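You operate a simulated robot arm through the tools that you are given. There is no shell and no other tool. Be economical: measure what you need, move in short steps, check, and stop when the job is done.

You are at the controls of a simulated robot arm. One attempt, no reset.

## Task
Pump the tank to the card's pressure, run the timer, then vent it.
Fine: shut the cover and the white wheel before pumping; wait for the result; open the white wheel till the display shows nought. Where these are worked on the way, their far stop is far enough and under half their travel is too little: white wheel.

The check looks at the end state, three seconds after you hand in, the way a careful person would. Anything else that was tipped, shoved, dropped, spilled or broken makes it a failure. A push-on lid holds only when it is set on centred and level and pressed home; a screw cap is set on level and turned clockwise until tight.

## Robot
A 7-joint arm with a two-finger parallel gripper, fixed in place. Base frame: the origin is at the foot of the arm, x ahead of it, y to its left, z up; the work surface is at about z = 0.802. Lengths are in m, angles in rad, forces in N, time in s.
With the tool pointing down near the work surface it reaches from about 0.3 to 0.7 m from the base axis. Its first joint turns from -1.152 to 1.152 rad. Payload 1.57 kg.
The TCP is the grasp point between the finger pads, 0.03 m short of the fingertips. In the tool frame z runs along the fingers and y along their closing line. The gripper opens to 0.11 m. The fingers are 0.024 m wide and 0.012 m thick; the gripper's body (0.048 by 0.112 m) begins 0.078 m behind the TCP.
Orientation is told as [roll, pitch, yaw] about the base's x, y, z axes, in that order, counted from this pose: with the fingers straight down and closing along the base's y, the tool's x points along the base's -x, its y along +y and its z along -z.

## Interface
- The arm moves only by the tool apply_moves. Its argument "commands" is a list of rows, each an object of numbers (a shift or turn left out is 0, a gripper value left out holds the last): "dx", "dy", "dz": the shift along the base's x, y, z in units of 100 mm (1.0 is 100 mm); "ax", "ay", "az": the turn, a rotation vector about the base's x, y, z in units of 180 degrees (1.0 is 180 degrees); "grip": the opening in per cent of the stroke, from 0 (shut) to 100 (fully open). In form: [{"dx": .., "dy": .., "dz": .., "ax": .., "ay": .., "az": .., "grip": ..}, ...]. A call has 1 to 10 rows; each row is the pose to reach, as a shift and turn from the pose commanded when the call began. A call with a number of a shift or a turn outside -1 to 1 is refused whole. A row lasts 0.2 s, in which the tool goes at most 0.05 m and 0.15 rad; a call with a longer step from one row to the next is refused whole, and so is a gripper value outside its range. Where a pose cannot be reached the arm comes as near as it can. A force on the tool above 40 N (or 10 N above the force at the start of the call, whichever is more), or a blocked arm, ends the call early, and 0.2 s more pass. The fingers move at their own pace (about 0.108 m/s each) and stop on an object; they squeeze with about 43 N. The grip force told is the motor's: it shows also when the fingers shut on nothing. Time passes only in rows, and 0.2 s behind the last, so rows that repeat a pose let the fingers close. The reply holds the time, the measured pose of the TCP, the force on the tool along the base axes, the opening and the grip force, in the units named above and with some noise, with the torque about the TCP (base axes, N m) and any sound that the robot's microphone picked up, and new pictures: "views" is both (left out), scene, wrist or none.
- Cameras (640 x 400 px; columns grow to the right, rows downward): "scene" is fixed at [0.1727, -0.406, 1.3899]; the picture's right is [0.64, -0.77, 0.00], its down [-0.53, -0.44, -0.73] and it looks along [0.56, 0.47, -0.69] (base axes); focal length 214 px, centre (320, 200). "wrist" rides on the gripper at [0.07, 0.016, -0.141] in the tool frame; the picture's right is [-0.23, 0.97, 0.00], its down [-0.86, -0.20, -0.48] and it looks along [-0.47, -0.11, 0.88] (tool axes); focal length 222 px, centre (320, 200). There is no depth. A picture from a camera that has moved, and an enlarged one, comes with that camera's place and axes in the base frame and with its lens.
- inspect(camera, box): a new picture of the part [left, top, right, bottom] of that camera's present view, enlarged. It takes no simulated time.
- hand_in(): hands the job in; it is judged then, once.

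Go step by step. Nothing tells you positions but the pictures and the camera data: compare them with the known pose of the tool, close in by small moves and look again before you grip or let go. The budget is 120 turns and 200 pictures, counting those below and the enlarged ones. Unless the task says otherwise, let go and move clear before handing in, and close with one line.

The tools are called after "Emit:" as a command line: name --argument value ..., lists and objects as JSON in quotes. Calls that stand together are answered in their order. apply_moves: Moves the arm, as the interface text tells. Its arguments: {"type":"object","properties":{"commands":{"type":"array"},"views":{"type":"string","enum":["both","scene","wrist","none"]}},"required":["commands"]} The other tools are called the same way: inspect (camera, box) takes an enlarged picture of a part of a camera's view; hand_in () hands the job in.

At the start:

```text
time: 0.0
position: [0.3678, 0.0723, 1.2805]
tool_rot: [0.0, 0.001, 0.0]
ft_force: [0.5, -0.8, -0.4]
moment: [-0.02, -0.02, -0.01]
opening: 0.11
finger_force: 0.0
```

scene: 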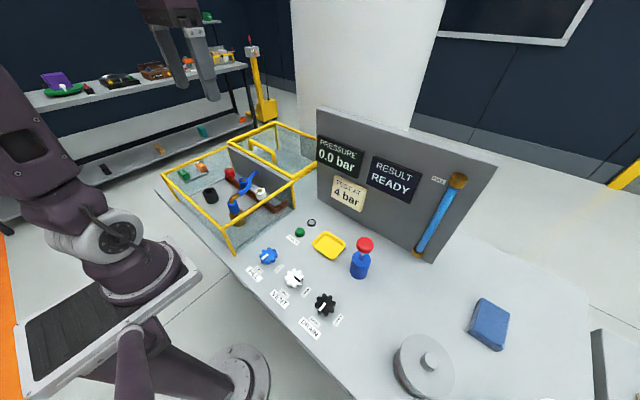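
wrist: 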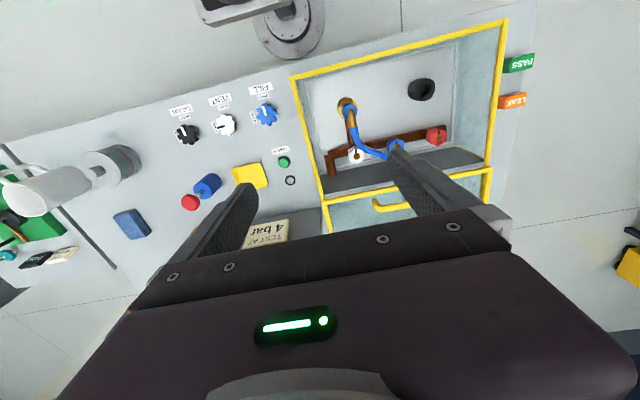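

I see a test bench with a wire/glass box with hinged cover, three wheels (blue FILL, white VENT, black DRAIN), a pump with red knob, a green button and a panel. Looking closer first.

Emit:
inspect --camera "scene" --box '[220, 210, 400, 350]'

Emit:
inspect --camera "scene" --box '[150, 100, 340, 260]'

Emit:
inspect --camera "scene" --box '[300, 100, 500, 260]'

Emit:
inspect --camera "wrist" --box '[140, 70, 340, 240]'

Emit:
inspect --camera "wrist" --box '[280, 10, 540, 240]'

```text
2.86 times, centred on (310, 280) of scene
camera zoom: at [0.1727, -0.406, 1.3899], right [0.64, -0.77, 0.0], down [-0.53, -0.44, -0.73], along [0.56, 0.47, -0.69], focal length 613 px, centre (349, -29)
```

zoom: 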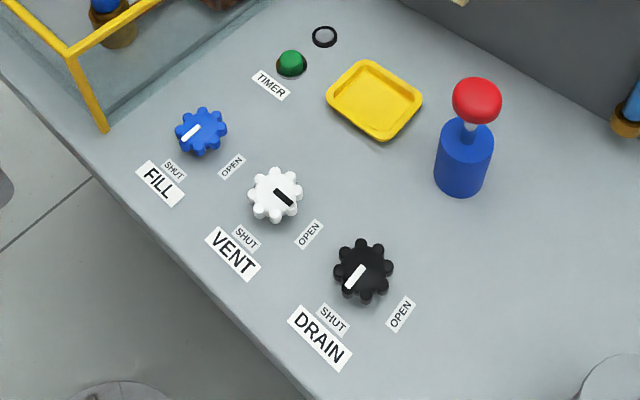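

```text
2.50 times, centred on (245, 180) of scene
camera zoom: at [0.1727, -0.406, 1.3899], right [0.64, -0.77, 0.0], down [-0.53, -0.44, -0.73], along [0.56, 0.47, -0.69], focal length 536 px, centre (508, 250)
```

zoom: 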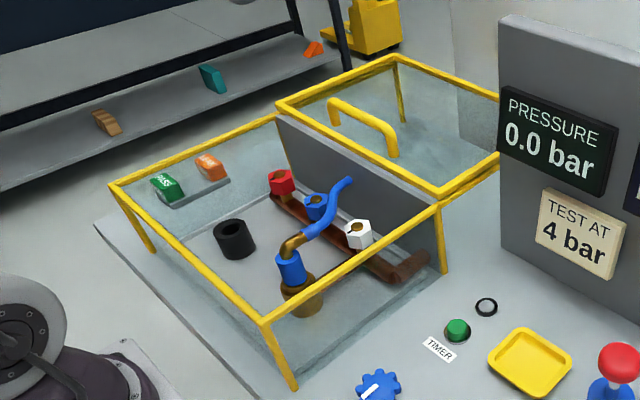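

```text
2.50 times, centred on (400, 180) of scene
camera zoom: at [0.1727, -0.406, 1.3899], right [0.64, -0.77, 0.0], down [-0.53, -0.44, -0.73], along [0.56, 0.47, -0.69], focal length 536 px, centre (120, 250)
```

zoom: 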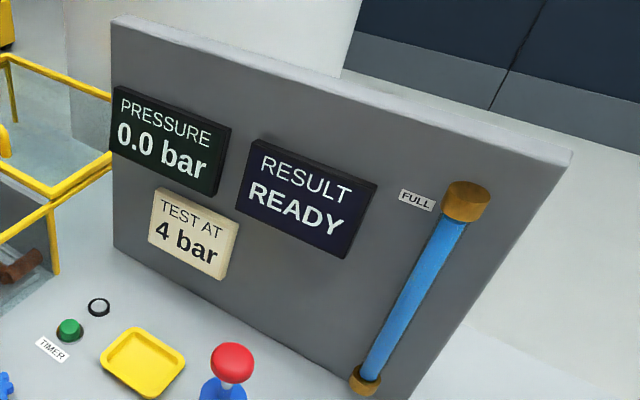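

```text
2.35 times, centred on (240, 155) of wrist
camera zoom: at [0.2979, 0.0891, 1.4225], right [0.23, 0.97, 0.0], down [0.86, -0.2, 0.48], along [0.47, -0.11, -0.88], focal length 523 px, centre (508, 306)
```

zoom: 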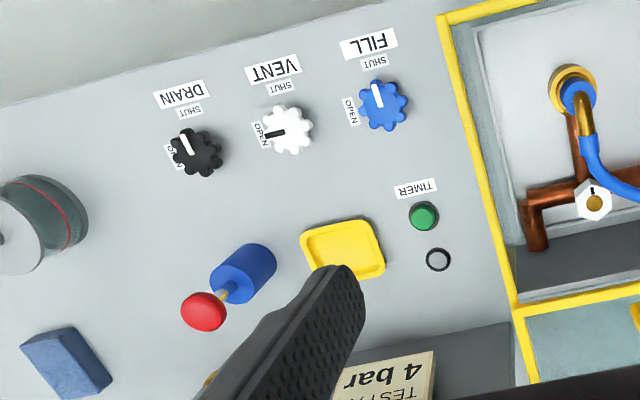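

```text
1.74 times, centred on (410, 125) of wrist
camera zoom: at [0.2979, 0.0891, 1.4225], right [0.23, 0.97, 0.0], down [0.86, -0.2, 0.48], along [0.47, -0.11, -0.88], focal length 386 px, centre (164, 330)
```

zoom: 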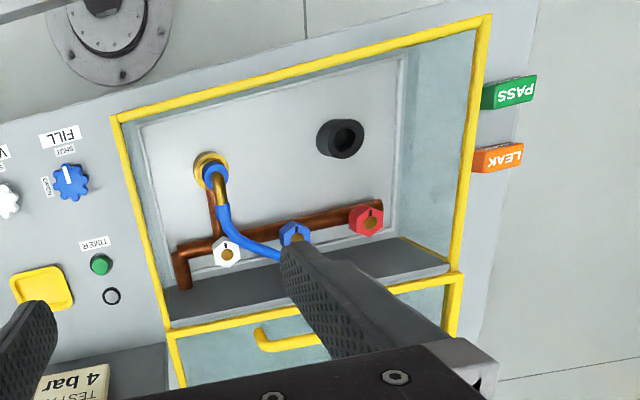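

The cover appears to lie hinged backward, white wheel points to OPEN, blue and black point to SHUT. I'll move the wrist camera over to look at the cover and its handle.

Emit:
apply_moves --commands '[{"dy": 0.5}, {"dy": 1.0}, {"dy": 1.0, "ay": -0.04}, {"dy": 1.0, "ay": -0.08}, {"dy": 1.0, "ay": -0.12}]'

```text
time: 1.2
position: [0.3687, 0.171, 1.2828]
tool_rot: [0.0, -0.379, -0.002]
ft_force: [-0.7, -0.6, -0.2]
moment: [0.01, 0.01, 0.0]
opening: 0.11
finger_force: 0.1
camera wrist: at [0.252, 0.1885, 1.3884], right [0.21, 0.97, 0.08], down [0.62, -0.2, 0.76], along [0.76, -0.11, -0.64], focal length 222 px, centre (320, 200)
```

scene: 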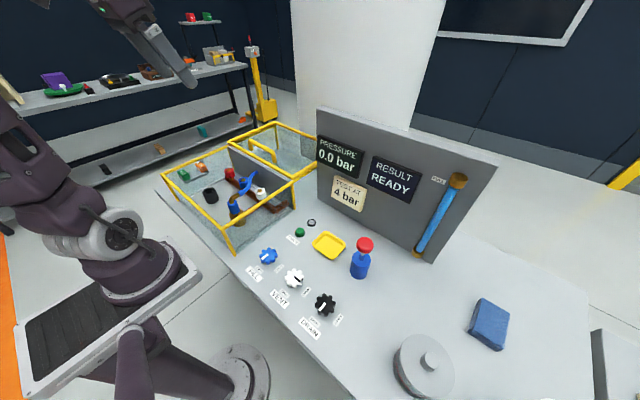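
wrist: 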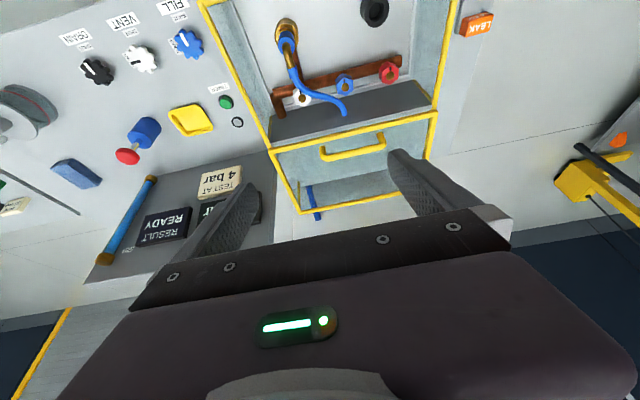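

Zooming on the cover and the hose.

Emit:
inspect --camera "wrist" --box '[240, 60, 460, 230]'

Emit:
inspect --camera "wrist" --box '[190, 0, 470, 150]'

```text
2.35 times, centred on (350, 145) of wrist
camera zoom: at [0.252, 0.1885, 1.3884], right [0.21, 0.97, 0.08], down [0.62, -0.2, 0.76], along [0.76, -0.11, -0.64], focal length 523 px, centre (249, 329)
```

zoom: 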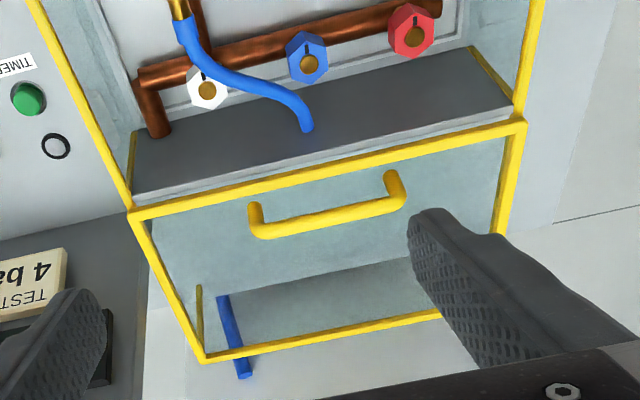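

```text
2.29 times, centred on (330, 75) of wrist
camera zoom: at [0.252, 0.1885, 1.3884], right [0.21, 0.97, 0.08], down [0.62, -0.2, 0.76], along [0.76, -0.11, -0.64], focal length 508 px, centre (297, 486)
```

zoom: 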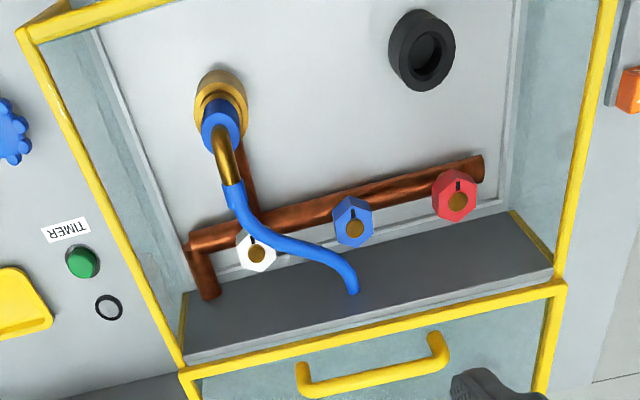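

The cover is a sliding lid, slid back (+x), with a handle at about x≈0.60, y≈0.23, z≈0.98. I'll close the fingers and drop them behind the bar to pull the lid toward the arm.

Emit:
apply_moves --commands '[{"dx": 0.25, "dy": 0.15, "dz": 0, "ay": 0.04, "grip": 0}, {"dx": 0.5, "dy": 0.3, "dz": 0, "ay": 0.08, "grip": 0}, {"dx": 0.75, "dy": 0.45, "dz": -0.2, "ay": 0.12}, {"dx": 1.0, "dy": 0.58, "dz": -0.5, "ay": 0.12}, {"dx": 1.0, "dy": 0.58, "dz": -1.0, "ay": 0.12}]' --views "none"

Emit:
apply_moves --commands '[{"dx": 0.4}, {"dx": 0.8}, {"dx": 1.0, "dz": -0.3}, {"dx": 1.0, "dz": -0.6}]' --views "none"

Emit:
apply_moves --commands '[{"dx": 0.4}, {"dx": 0.76}, {"dx": 0.76, "dz": -0.3}, {"dx": 0.76, "dz": -0.5}]'

```text
time: 2.4
position: [0.4701, 0.2315, 1.1783]
tool_rot: [0.001, 0.001, 0.001]
ft_force: [-0.2, 0.4, 0.2]
moment: [-0.03, 0.01, 0.04]
opening: 0.0
finger_force: 21.1
```

```text
time: 3.4
position: [0.5689, 0.2296, 1.1209]
tool_rot: [0.001, 0.0, -0.001]
ft_force: [-1.1, 0.0, 0.0]
moment: [0.01, 0.01, 0.01]
opening: 0.0002
finger_force: 21.4
```

```text
time: 4.4
position: [0.6251, 0.2196, 1.073]
tool_rot: [0.0, 0.001, -0.003]
ft_force: [0.3, 0.7, -1.0]
moment: [0.0, 0.04, 0.01]
opening: 0.0
finger_force: 21.4
out of reach, approached as far as the arm can: row 1, 2, 3, 4
camera wrist: at [0.5547, 0.2353, 1.2137], right [0.23, 0.97, 0.0], down [0.85, -0.2, 0.48], along [0.47, -0.11, -0.88], focal length 222 px, centre (320, 200)
```

scene: 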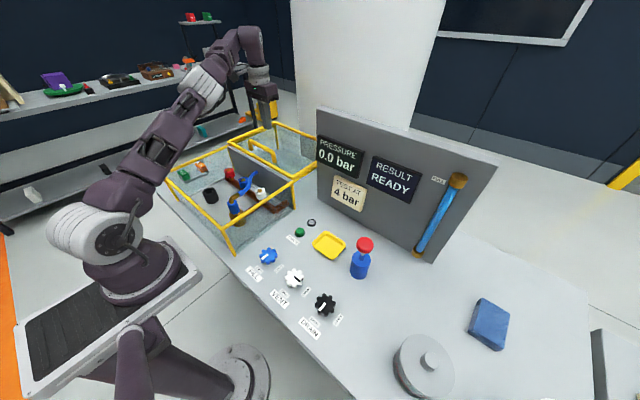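
wrist: 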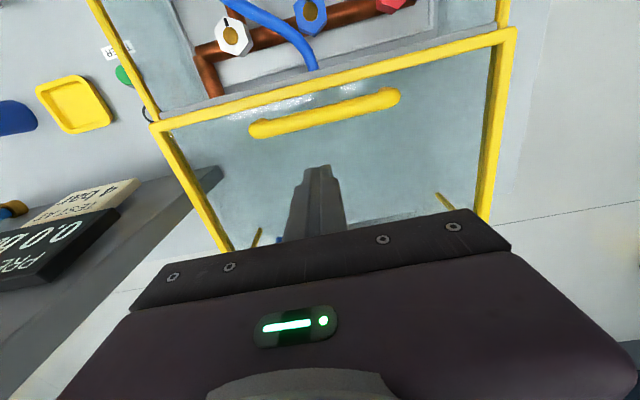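

The reach limit holds me at x≈0.625, still behind the bar (x≈0.585). Lowering there.

Emit:
apply_moves --commands '[{"dz": -0.2}, {"dz": -0.4}, {"dz": -0.6}, {"dz": -0.8}]'

```text
time: 5.4
position: [0.6279, 0.22, 0.9918]
tool_rot: [0.001, 0.0, -0.002]
ft_force: [-0.1, -0.1, -0.1]
moment: [-0.03, 0.0, -0.01]
opening: 0.0002
finger_force: 20.8
camera wrist: at [0.5575, 0.2369, 1.1339], right [0.23, 0.97, 0.0], down [0.85, -0.2, 0.48], along [0.47, -0.11, -0.88], focal length 222 px, centre (320, 200)
```

scene: 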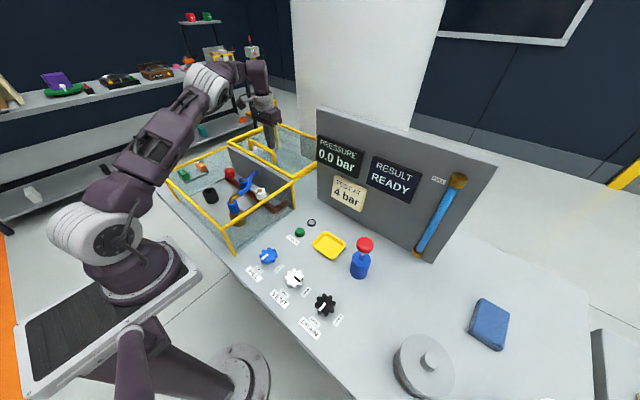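
wrist: 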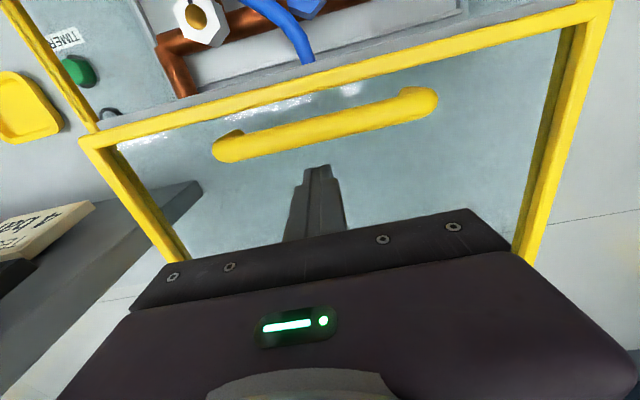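

Emit:
apply_moves --commands '[{"dz": -0.05}, {"dz": -0.1}, {"dz": -0.1, "dx": -0.2}, {"dz": -0.1, "dx": -0.4}, {"dz": -0.1, "dx": -0.6}, {"dz": -0.1, "dx": -0.8}, {"dz": -0.1, "dx": -1.0}]'

```text
time: 7.0
position: [0.5256, 0.2214, 0.9809]
tool_rot: [0.0, 0.0, 0.001]
ft_force: [1.6, 0.4, -0.5]
moment: [0.01, 0.03, -0.04]
opening: 0.0
finger_force: 21.4
camera wrist: at [0.456, 0.2365, 1.123], right [0.23, 0.97, 0.0], down [0.85, -0.2, 0.48], along [0.47, -0.11, -0.88], focal length 222 px, centre (320, 200)
```

scene: 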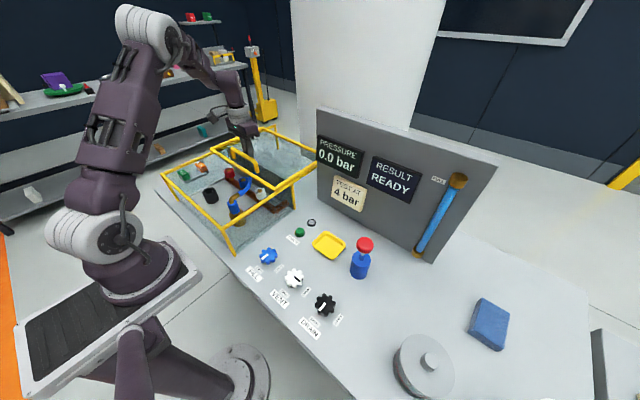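
wrist: 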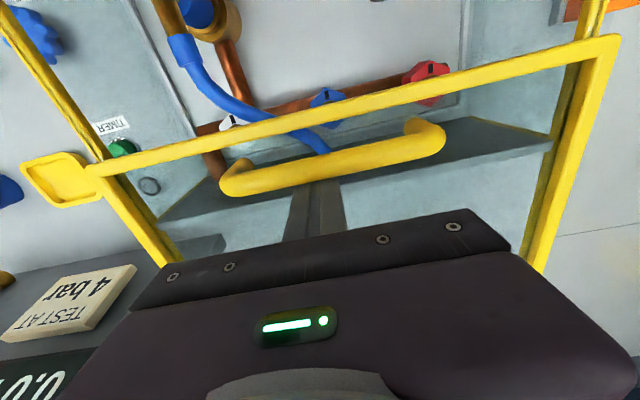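

The lid slides. Continue pulling.

Emit:
apply_moves --commands '[{"dx": -0.2}, {"dx": -0.4}, {"dx": -0.6}, {"dx": -0.8}, {"dx": -1.0}]' --views "none"

Emit:
apply_moves --commands '[{"dx": -0.2}, {"dx": -0.4}, {"dx": -0.5}, {"dx": -0.6}, {"dx": -0.7}, {"dx": -0.8}, {"dx": -0.9}]'

```text
time: 8.2
position: [0.4241, 0.2195, 0.9805]
tool_rot: [-0.001, 0.0, 0.0]
ft_force: [2.5, 2.9, 0.2]
moment: [0.0, 0.01, -0.02]
opening: 0.0
finger_force: 20.8
```

```text
time: 9.8
position: [0.3351, 0.2223, 0.9811]
tool_rot: [0.0, -0.002, -0.001]
ft_force: [6.9, -0.3, 1.9]
moment: [0.04, 0.07, -0.07]
opening: 0.0
finger_force: 21.0
camera wrist: at [0.2656, 0.2376, 1.1233], right [0.23, 0.97, 0.0], down [0.85, -0.2, 0.48], along [0.47, -0.11, -0.88], focal length 222 px, centre (320, 200)
```

scene: 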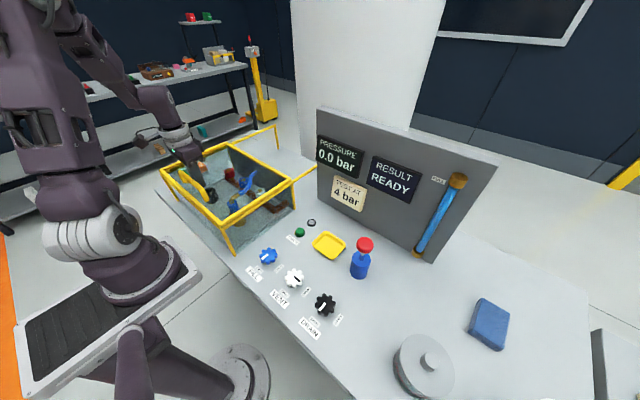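
wrist: 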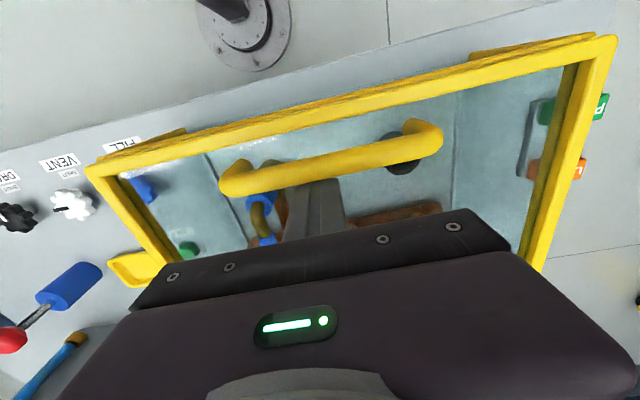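

Emit:
apply_moves --commands '[{"dx": -0.05}, {"dx": -0.1}, {"dx": -0.15}, {"dx": -0.2}]'

```text
time: 10.3
position: [0.335, 0.2221, 0.9811]
tool_rot: [0.005, -0.012, -0.005]
ft_force: [7.1, -1.1, 6.1]
moment: [0.02, 0.1, 0.04]
opening: 0.0
finger_force: 21.4
stopped in row 2: the force on the tool passed its limit at 46 N (the readings are from after the stop); the commanded pose is now the measured one
camera wrist: at [0.2641, 0.2372, 1.1235], right [0.23, 0.97, 0.01], down [0.85, -0.21, 0.49], along [0.47, -0.11, -0.87], focal length 222 px, centre (320, 200)
```

scene: 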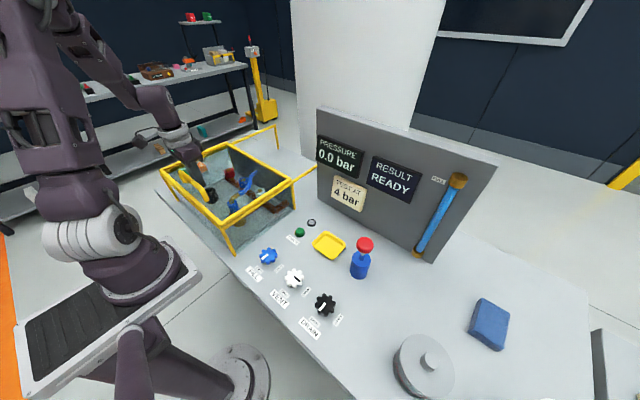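
wrist: 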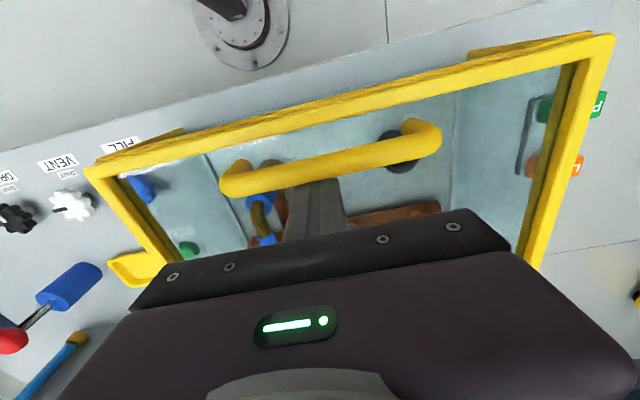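

The lid is at its closed stop. Backing off, rising, and moving over the white wheel at about (0.343, -0.169).

Emit:
apply_moves --commands '[{"dx": 0.1}, {"dx": 0.15, "dz": 0.3}, {"dx": 0.15, "dz": 0.7}, {"dx": 0.1, "dz": 1.0}, {"dx": 0.0, "dy": -0.45, "dz": 1.0}, {"dx": 0.0, "dy": -0.9, "dz": 1.0}]' --views "none"

Emit:
apply_moves --commands '[{"dy": -0.45}, {"dy": -0.9, "grip": 70}, {"dy": -1.0, "grip": 70}]' --views "none"

Emit:
apply_moves --commands '[{"dy": -0.45}, {"dy": -0.9}, {"dy": -1.0}]' --views "none"

Emit:
apply_moves --commands '[{"dy": -0.4}, {"dy": -0.8}, {"dy": -1.0, "dz": -0.3}, {"dy": -1.0, "dz": -0.7}, {"dy": -1.0, "dz": -1.0}]'

```text
time: 11.7
position: [0.3341, 0.1308, 1.0837]
tool_rot: [0.006, -0.01, -0.004]
ft_force: [-0.2, 0.0, 0.9]
moment: [0.0, -0.01, -0.01]
opening: 0.0
finger_force: 21.7
```

```text
time: 12.5
position: [0.3341, 0.0308, 1.0796]
tool_rot: [0.005, -0.01, -0.003]
ft_force: [-0.3, -0.8, -0.1]
moment: [0.05, -0.02, 0.0]
opening: 0.0769
finger_force: 0.0
```

```text
time: 13.3
position: [0.3339, -0.07, 1.0809]
tool_rot: [0.004, -0.008, -0.003]
ft_force: [0.6, 0.1, 0.2]
moment: [0.03, 0.01, -0.01]
opening: 0.077
finger_force: 0.0
```

```text
time: 14.5
position: [0.3358, -0.1684, 0.9827]
tool_rot: [0.005, -0.008, -0.004]
ft_force: [-0.6, -0.1, -1.1]
moment: [-0.01, 0.01, -0.01]
opening: 0.077
finger_force: 0.1
camera wrist: at [0.2639, -0.1525, 1.1238], right [0.23, 0.97, 0.01], down [0.85, -0.2, 0.48], along [0.47, -0.11, -0.87], focal length 222 px, centre (320, 200)
```

scene: 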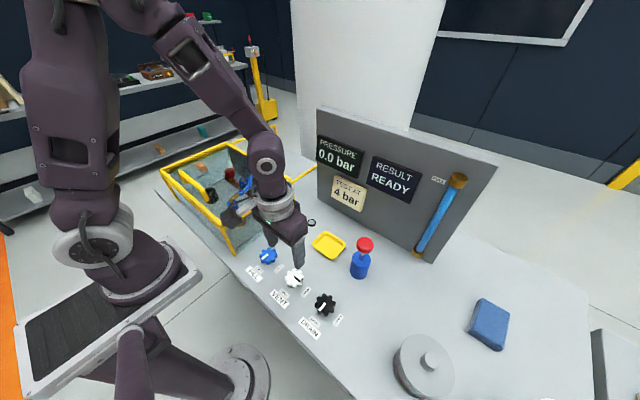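
wrist: 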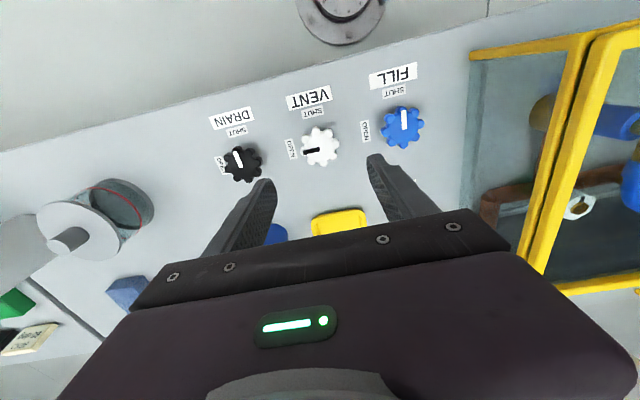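

White wheel centre reads (0.344, -0.171). Descending onto it with the fingers open.

Emit:
apply_moves --commands '[{"dx": 0.08, "dy": -0.025, "dz": -0.3}, {"dx": 0.08, "dy": -0.025, "dz": -0.6}, {"dx": 0.08, "dy": -0.025, "dz": -0.8}, {"dx": 0.08, "dy": -0.025, "dz": -1.0}]' --views "wrist"

```text
time: 15.5
position: [0.3426, -0.1705, 0.8843]
tool_rot: [0.004, -0.01, -0.001]
ft_force: [-0.1, -0.2, 0.1]
moment: [0.02, 0.01, -0.01]
opening: 0.0769
finger_force: 0.1
camera wrist: at [0.2724, -0.1545, 1.0261], right [0.23, 0.97, 0.01], down [0.85, -0.2, 0.49], along [0.47, -0.11, -0.87], focal length 222 px, centre (320, 200)
```

wrist: 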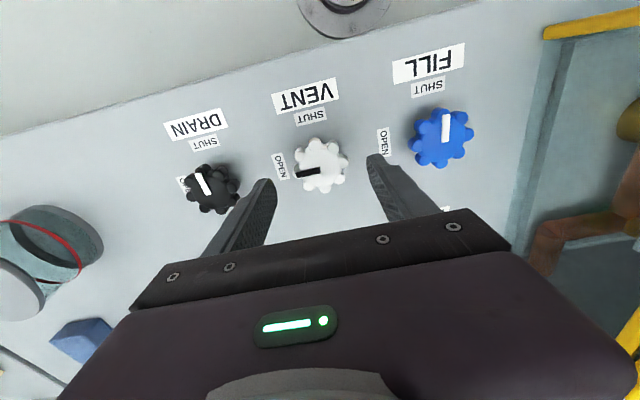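

Emit:
apply_moves --commands '[{"dz": -0.2}, {"dz": -0.35}, {"dz": -0.42}, {"dz": -0.42, "grip": 30}, {"dz": -0.42, "grip": 0}, {"dz": -0.42, "grip": 0}]'

```text
time: 16.9
position: [0.3421, -0.1697, 0.8402]
tool_rot: [0.006, -0.011, -0.002]
ft_force: [-1.0, 5.8, -11.2]
moment: [-0.42, -0.8, -0.06]
opening: 0.0495
finger_force: 45.1
camera wrist: at [0.2722, -0.1545, 0.9817], right [0.23, 0.97, 0.01], down [0.85, -0.2, 0.48], along [0.47, -0.11, -0.87], focal length 222 px, centre (320, 200)
```

scene: 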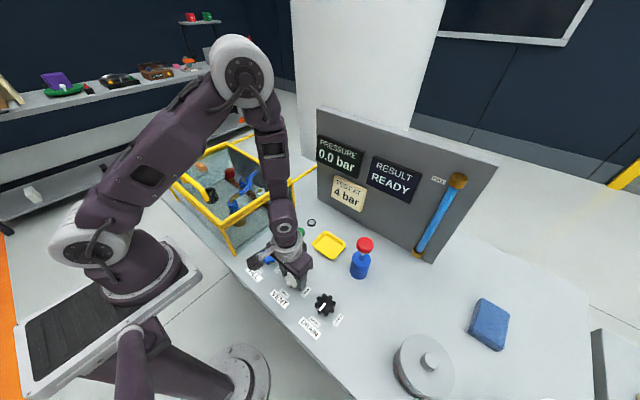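
wrist: 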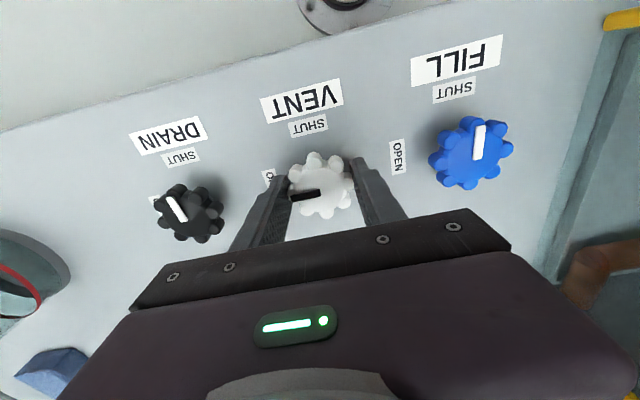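

Gripped. Turning clockwise toward SHUT.

Emit:
apply_moves --commands '[{"az": -0.04}, {"az": -0.08}, {"az": -0.12}, {"az": -0.16}, {"az": -0.2}, {"az": -0.24}, {"az": -0.28}]'

```text
time: 17.7
position: [0.3428, -0.1701, 0.8401]
tool_rot: [0.007, -0.008, -0.359]
ft_force: [-2.1, 5.2, 8.5]
moment: [-0.58, -0.06, 0.0]
opening: 0.0497
finger_force: 44.9
stopped in row 4: the force on the tool passed its limit at 41 N (the readings are from after the stop); the commanded pose is now the measured one
camera wrist: at [0.282, -0.1303, 0.9816], right [0.56, 0.83, 0.01], down [0.72, -0.49, 0.48], along [0.41, -0.26, -0.87], focal length 222 px, centre (320, 200)
```

scene: 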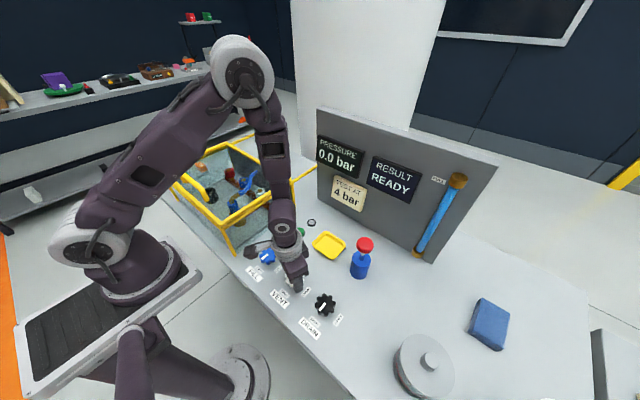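
wrist: 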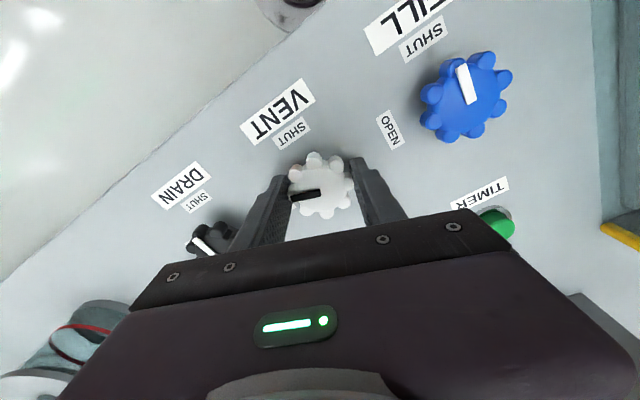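

It turned about 20°; continuing.

Emit:
apply_moves --commands '[{"az": -0.03}, {"az": -0.06}, {"az": -0.09}, {"az": -0.12}, {"az": -0.15}, {"az": -0.18}, {"az": -0.21}, {"az": -0.24}, {"az": -0.27}, {"az": -0.3}]' --views "wrist"

```text
time: 19.7
position: [0.3436, -0.1674, 0.8404]
tool_rot: [0.008, -0.009, -1.21]
ft_force: [5.6, 3.2, -8.4]
moment: [-0.17, 0.19, 0.03]
opening: 0.0496
finger_force: 45.5
stopped in row 10: the force on the tool passed its limit at 42 N (the readings are from after the stop); the commanded pose is now the measured one
camera wrist: at [0.3333, -0.0967, 0.9817], right [0.99, 0.13, 0.01], down [0.11, -0.87, 0.48], along [0.07, -0.48, -0.88], focal length 222 px, centre (320, 200)
```

wrist: 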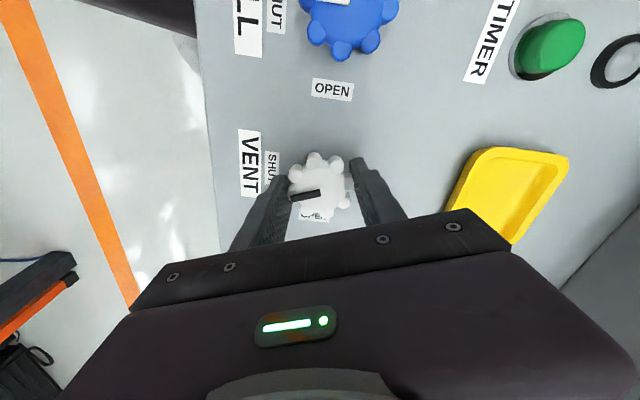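

Emit:
apply_moves --commands '[{"az": -0.03}, {"az": -0.06}, {"az": -0.09}, {"az": -0.12}, {"az": -0.15}, {"az": -0.18}]' --views "wrist"

```text
time: 21.1
position: [0.3459, -0.17, 0.8411]
tool_rot: [0.01, -0.009, -1.776]
ft_force: [20.2, 1.5, 8.2]
moment: [-0.2, 0.49, 0.4]
opening: 0.0487
finger_force: 45.2
camera wrist: at [0.374, -0.103, 0.9822], right [0.91, -0.42, 0.01], down [-0.37, -0.79, 0.49], along [-0.19, -0.45, -0.87], focal length 222 px, centre (320, 200)
```

wrist: 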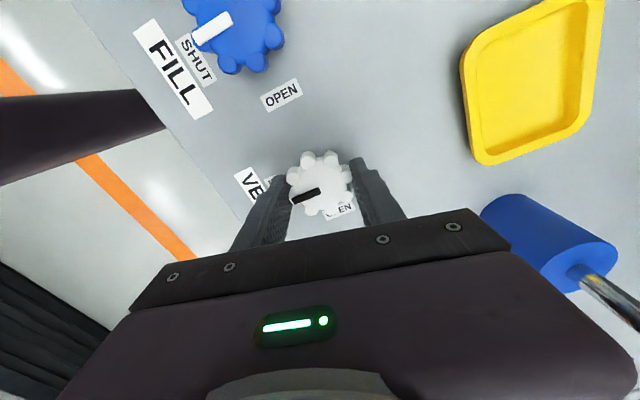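

The pointer now aligns with SHUT like the blue one and torque rises at the stop. Releasing and lifting to check.

Emit:
apply_moves --commands '[{"grip": 60}, {"grip": 70}, {"dz": 0.3}, {"dz": 0.7}, {"dz": 1.0}]'

Emit:
inspect --camera "wrist" --box '[160, 40, 440, 240]'

```text
time: 22.3
position: [0.3441, -0.1642, 0.942]
tool_rot: [0.006, -0.009, -1.776]
ft_force: [-0.5, 0.3, 0.4]
moment: [0.01, 0.0, -0.01]
opening: 0.0768
finger_force: 0.2
camera wrist: at [0.3734, -0.0991, 1.0832], right [0.91, -0.42, 0.01], down [-0.37, -0.79, 0.48], along [-0.2, -0.44, -0.88], focal length 222 px, centre (320, 200)
```

scene: 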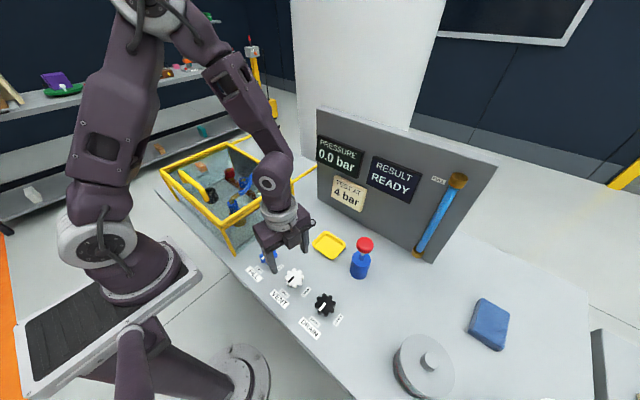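
wrist: 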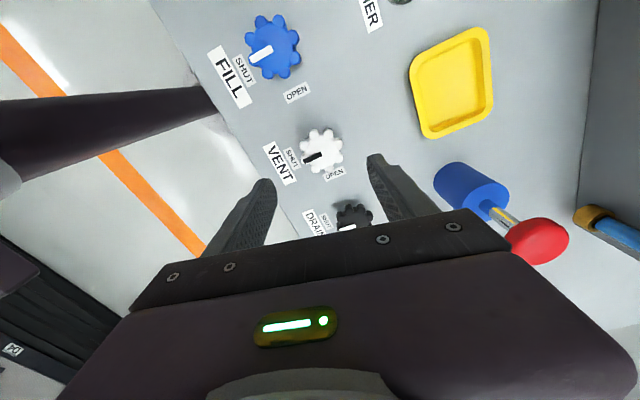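

```text
2.00 times, centred on (300, 140) of wrist
camera zoom: at [0.3734, -0.0991, 1.0832], right [0.91, -0.42, 0.01], down [-0.37, -0.79, 0.48], along [-0.2, -0.44, -0.88], focal length 444 px, centre (360, 320)
```

zoom: 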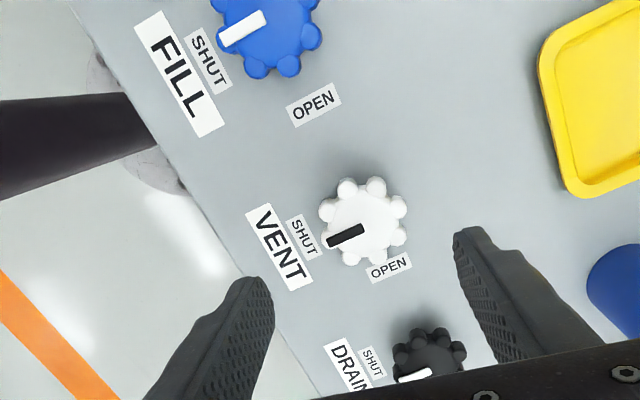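

White wheel is shut. Now going over the pump's red knob (≈0.492, -0.29) with closed fingers.

Emit:
apply_moves --commands '[{"dz": 0.5, "grip": 0}, {"dz": 0.9}, {"dz": 0.9, "dx": 0.35, "dy": -0.3}, {"dz": 0.9, "dx": 0.7, "dy": -0.6}, {"dz": 0.9, "dx": 1.0, "dy": -0.9}]' --views "none"

Emit:
apply_moves --commands '[{"dx": 0.3, "dy": -0.2}, {"dx": 0.48, "dy": -0.36}, {"dx": 0.48, "dy": -0.36}]'

```text
time: 23.5
position: [0.4465, -0.2564, 1.0284]
tool_rot: [0.007, -0.006, -1.775]
ft_force: [-0.3, 0.4, 0.2]
moment: [0.06, 0.04, -0.03]
opening: 0.0
finger_force: 21.2
```

```text
time: 24.3
position: [0.4929, -0.2937, 1.0282]
tool_rot: [0.008, -0.007, -1.776]
ft_force: [0.0, 0.1, 0.6]
moment: [-0.02, 0.02, -0.01]
opening: 0.0001
finger_force: 21.6
camera wrist: at [0.5234, -0.2281, 1.1701], right [0.91, -0.42, 0.01], down [-0.37, -0.79, 0.48], along [-0.2, -0.44, -0.88], focal length 222 px, centre (320, 200)
```

scene: 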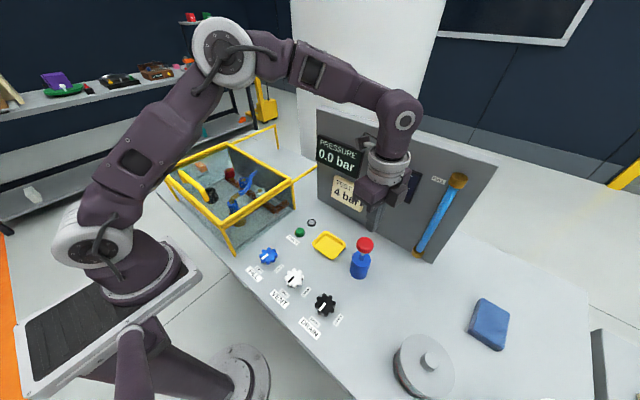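
wrist: 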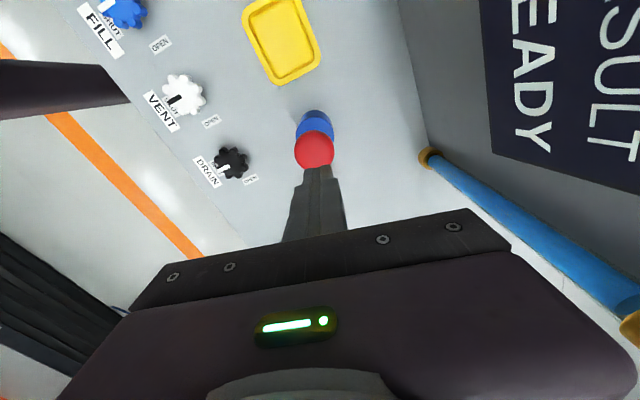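

Aligned within millimetres; lowering to press the knob.

Emit:
apply_moves --commands '[{"dx": -0.03, "dy": 0.05, "dz": -0.2}, {"dx": -0.03, "dy": 0.05, "dz": -0.4}, {"dx": -0.03, "dy": 0.05, "dz": -0.5}, {"dx": -0.03, "dy": 0.05, "dz": -0.6}, {"dx": -0.03, "dy": 0.05, "dz": -0.7}]'

```text
time: 25.5
position: [0.4906, -0.2898, 0.9602]
tool_rot: [0.008, -0.01, -1.774]
ft_force: [3.5, 1.2, 6.5]
moment: [0.11, -0.16, -0.07]
opening: 0.0
finger_force: 21.1
camera wrist: at [0.5184, -0.224, 1.1015], right [0.91, -0.42, 0.01], down [-0.37, -0.79, 0.48], along [-0.19, -0.44, -0.88], focal length 222 px, centre (320, 200)
```

scene: 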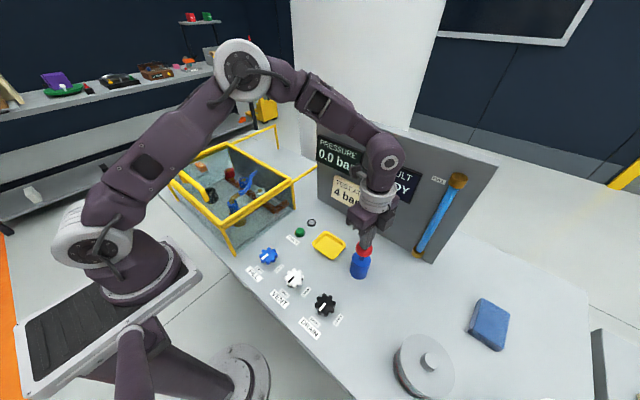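
wrist: 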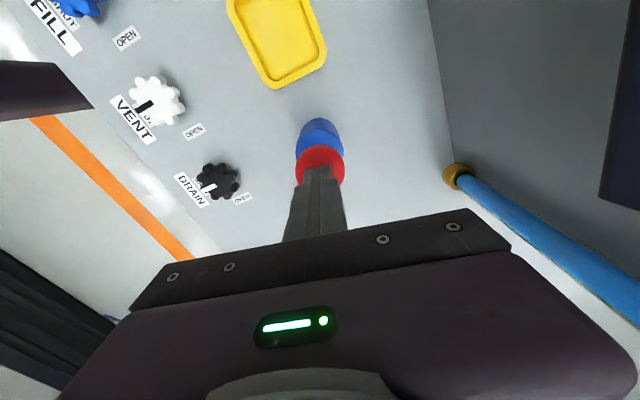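

Contact made at tip z≈0.93. Pushing down a full stroke in small steps and watching pressure.

Emit:
apply_moves --commands '[{"dz": -0.06}, {"dz": -0.12}, {"dz": -0.18}, {"dz": -0.24}, {"dz": -0.3}]' --views "scene"

Emit:
inspect --camera "scene" --box '[290, 120, 430, 290]'

```text
time: 26.7
position: [0.4883, -0.2893, 0.9352]
tool_rot: [0.011, -0.011, -1.775]
ft_force: [-6.9, 5.2, 17.8]
moment: [0.36, 0.16, 0.08]
opening: 0.0001
finger_force: 21.6
stopped in row 5: the force on the tool passed its limit at 52 N (the readings are from after the stop); the commanded pose is now the measured one
```

scene: 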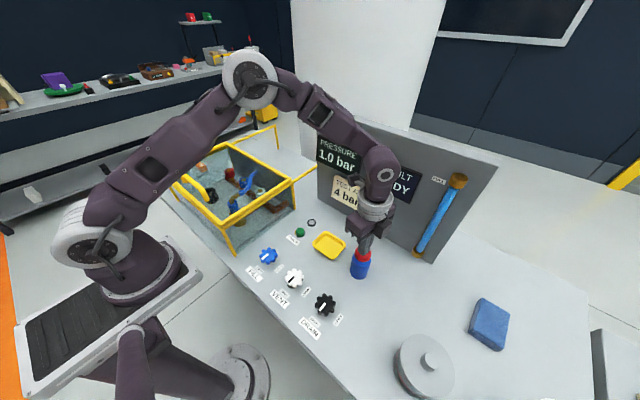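

```text
2.35 times, centred on (360, 205) of scene
camera zoom: at [0.1722, -0.4057, 1.39], right [0.64, -0.77, 0.0], down [-0.53, -0.44, -0.73], along [0.56, 0.47, -0.69], focal length 505 px, centre (226, 188)
```

zoom: 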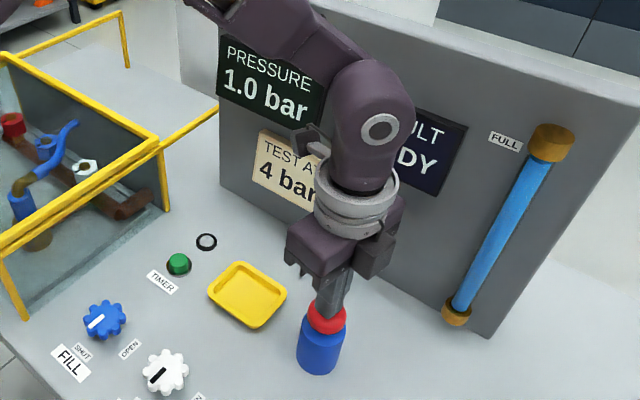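

One full stroke gives 1.0 bar. Lifting off to see the knob return.

Emit:
apply_moves --commands '[{"dz": 0.15}, {"dz": 0.3}, {"dz": 0.37}, {"dz": 0.37}]' --views "both"

```text
time: 27.7
position: [0.4884, -0.2901, 0.9724]
tool_rot: [0.01, -0.011, -1.775]
ft_force: [2.6, -0.4, 3.7]
moment: [0.04, -0.04, 0.0]
opening: 0.0
finger_force: 21.4
camera wrist: at [0.5174, -0.2234, 1.1144], right [0.91, -0.42, 0.01], down [-0.37, -0.79, 0.48], along [-0.19, -0.44, -0.87], focal length 222 px, centre (320, 200)
```

scene: 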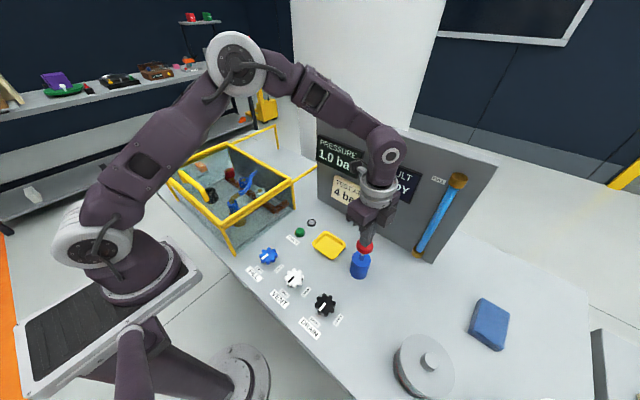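
wrist: 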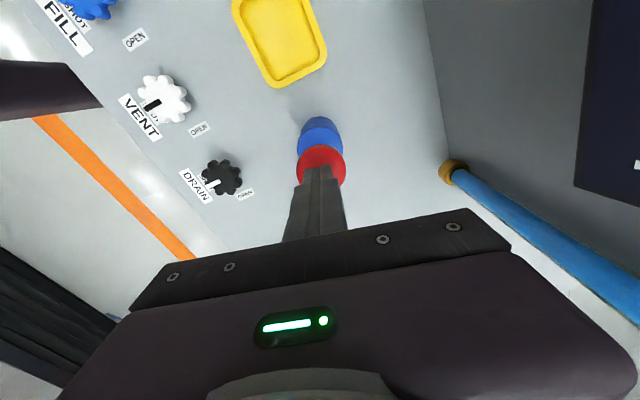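

The knob springs back. Second stroke, ending lifted clear.

Emit:
apply_moves --commands '[{"dz": 0.08}, {"dz": -0.05}, {"dz": -0.15}, {"dz": -0.23}, {"dz": -0.3}, {"dz": -0.35}, {"dz": -0.2}, {"dz": 0.0}, {"dz": 0.1}, {"dz": 0.1}]' --views "scene"

```text
time: 29.9
position: [0.4882, -0.2875, 0.9814]
tool_rot: [0.009, -0.012, -1.775]
ft_force: [-0.1, -0.3, -1.0]
moment: [-0.01, -0.02, 0.01]
opening: 0.0
finger_force: 21.3
```

scene: 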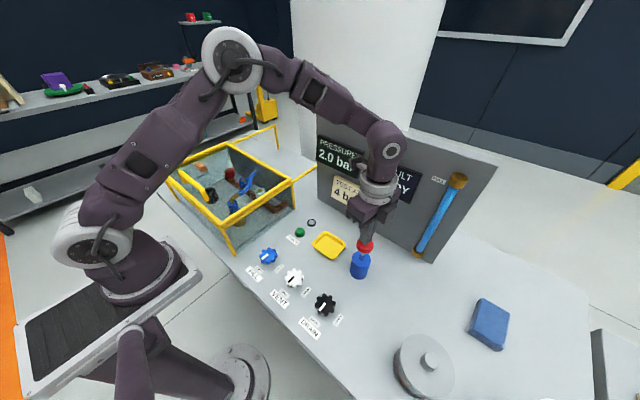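

Display reads 2.0 bar. Third stroke.

Emit:
apply_moves --commands '[{"dz": -0.15}, {"dz": -0.25}, {"dz": -0.33}, {"dz": -0.4}, {"dz": -0.45}, {"dz": -0.3}, {"dz": -0.1}, {"dz": 0.0}, {"dz": 0.0}]' --views "scene"

```text
time: 31.9
position: [0.4883, -0.2911, 0.979]
tool_rot: [0.008, -0.009, -1.774]
ft_force: [-0.1, 0.3, -0.1]
moment: [0.0, -0.03, 0.05]
opening: 0.0
finger_force: 21.5
```

scene: 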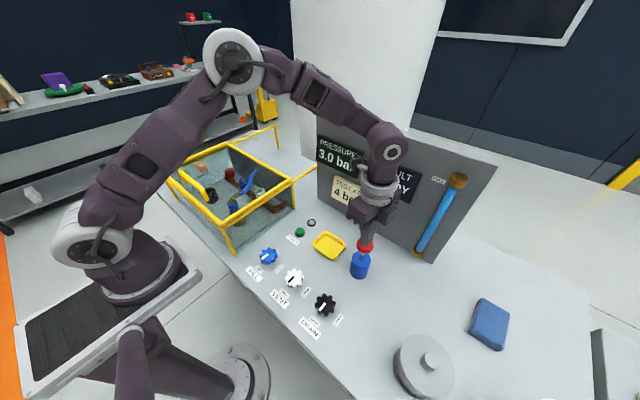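

3.0 bar. Fourth and last stroke.

Emit:
apply_moves --commands '[{"dz": -0.15}, {"dz": -0.25}, {"dz": -0.33}, {"dz": -0.4}, {"dz": -0.45}, {"dz": -0.3}, {"dz": -0.1}, {"dz": 0.1}, {"dz": 0.4}, {"dz": 0.6}]' --views "both"

Emit:
inspect --camera "scene" --box '[290, 120, 430, 290]'

```text
time: 34.1
position: [0.4894, -0.2917, 1.0425]
tool_rot: [0.008, -0.009, -1.775]
ft_force: [-0.1, -0.1, -0.7]
moment: [0.01, 0.01, 0.04]
opening: 0.0
finger_force: 21.3
camera wrist: at [0.5185, -0.2244, 1.1845], right [0.91, -0.42, 0.01], down [-0.37, -0.79, 0.48], along [-0.19, -0.44, -0.87], focal length 222 px, centre (320, 200)
```

scene: 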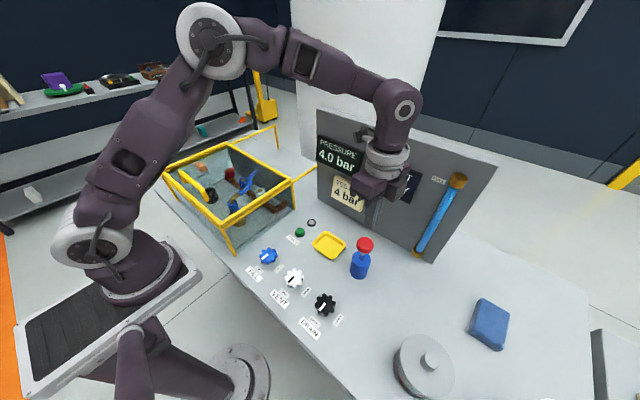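
wrist: 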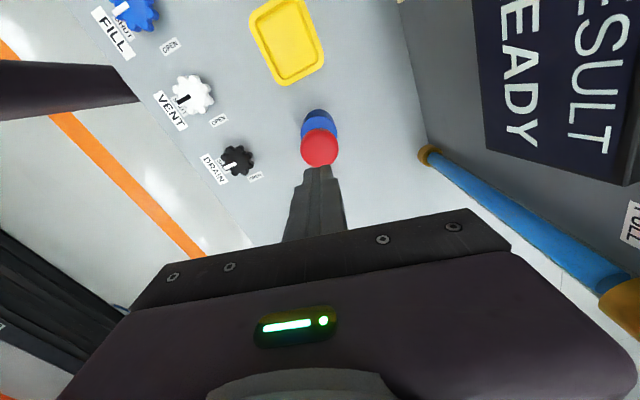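

```text
2.35 times, centred on (360, 205) of scene
camera zoom: at [0.1727, -0.406, 1.3899], right [0.64, -0.77, 0.0], down [-0.53, -0.44, -0.73], along [0.56, 0.47, -0.69], focal length 505 px, centre (226, 188)
```

zoom: 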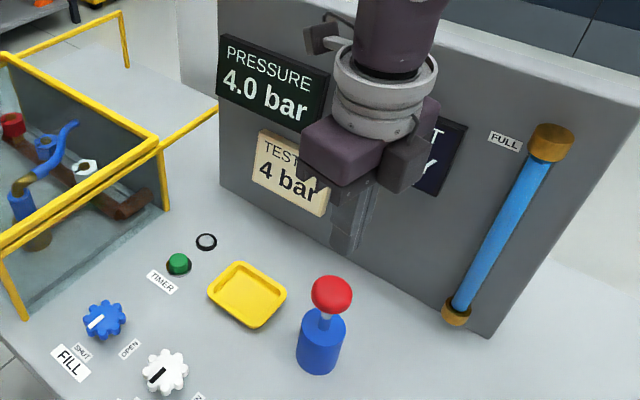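

4.0 bar, matching the card. Moving to the green timer button at about (0.478, -0.06).

Emit:
apply_moves --commands '[{"dy": 0.45}, {"dy": 0.9}, {"dy": 1.0, "dx": -0.1}]' --views "none"

Emit:
apply_moves --commands '[{"dy": 0.45}, {"dy": 0.9}, {"dy": 1.0}, {"dy": 1.0, "dz": -0.3}, {"dy": 1.0, "dz": -0.6}]'

```text
time: 34.9
position: [0.4776, -0.1898, 1.0441]
tool_rot: [0.01, -0.012, -1.775]
ft_force: [0.0, 0.0, -0.1]
moment: [-0.01, -0.02, 0.03]
opening: 0.0
finger_force: 20.9
```

```text
time: 36.1
position: [0.4781, -0.088, 0.9824]
tool_rot: [0.01, -0.011, -1.775]
ft_force: [0.3, -0.3, -0.1]
moment: [0.02, -0.01, -0.03]
opening: 0.0003
finger_force: 21.3
camera wrist: at [0.5071, -0.0221, 1.1243], right [0.91, -0.42, 0.01], down [-0.37, -0.79, 0.49], along [-0.19, -0.45, -0.87], focal length 222 px, centre (320, 200)
```

scene: 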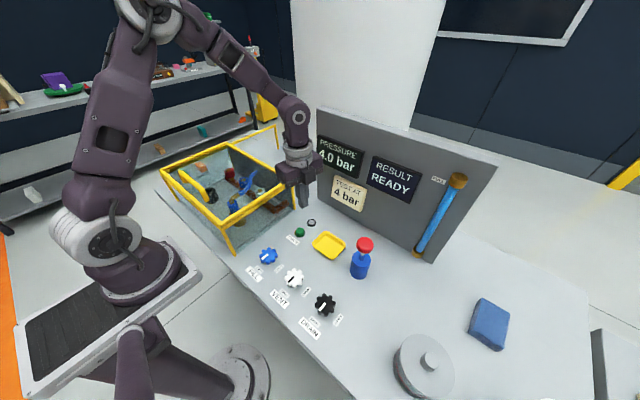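
wrist: 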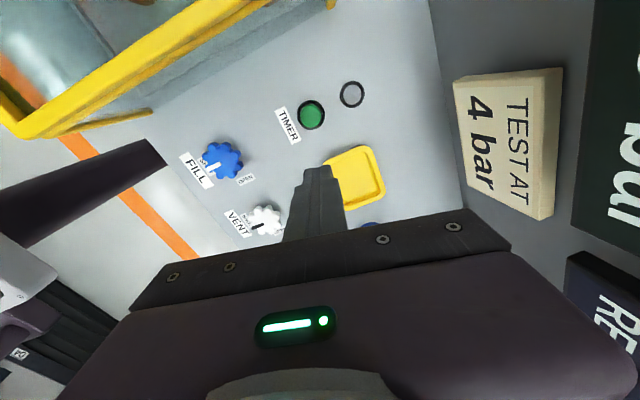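

Emit:
apply_moves --commands '[{"dx": 0.03, "dy": 0.28, "dz": -0.2}, {"dx": 0.03, "dy": 0.28, "dz": -0.5}, {"dx": 0.03, "dy": 0.28, "dz": -0.8}, {"dx": 0.03, "dy": 0.28, "dz": -1.0}]'

Emit:
inspect --camera "scene" --box '[250, 180, 350, 260]'

```text
time: 37.1
position: [0.4784, -0.0601, 0.8817]
tool_rot: [0.012, -0.011, -1.776]
ft_force: [-0.7, -0.7, -0.1]
moment: [-0.01, 0.0, 0.01]
opening: 0.0
finger_force: 21.1
camera wrist: at [0.5085, 0.0058, 1.0227], right [0.91, -0.42, 0.01], down [-0.37, -0.79, 0.49], along [-0.19, -0.44, -0.87], focal length 222 px, centre (320, 200)
```

scene: 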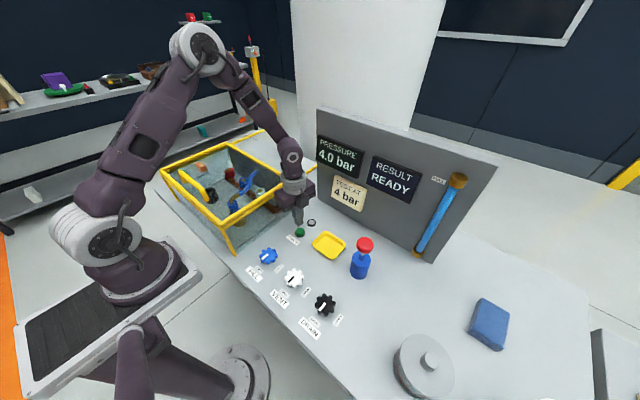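
wrist: 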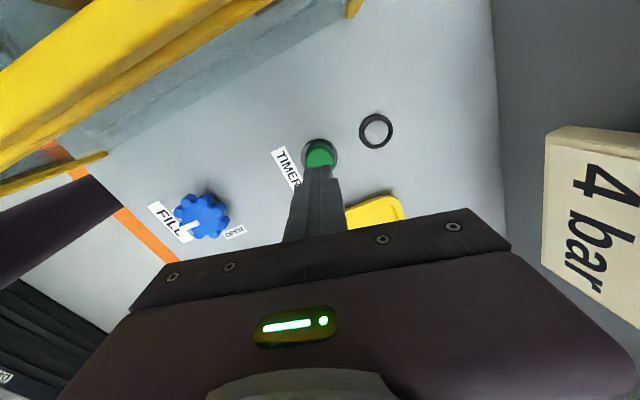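

```text
5.00 times, centred on (300, 220) of scene
camera zoom: at [0.1727, -0.406, 1.3899], right [0.64, -0.77, 0.0], down [-0.53, -0.44, -0.73], along [0.56, 0.47, -0.69], focal length 1072 px, centre (420, 100)
```

zoom: 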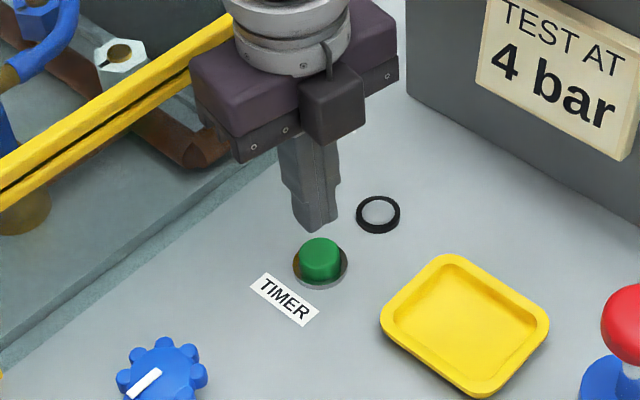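

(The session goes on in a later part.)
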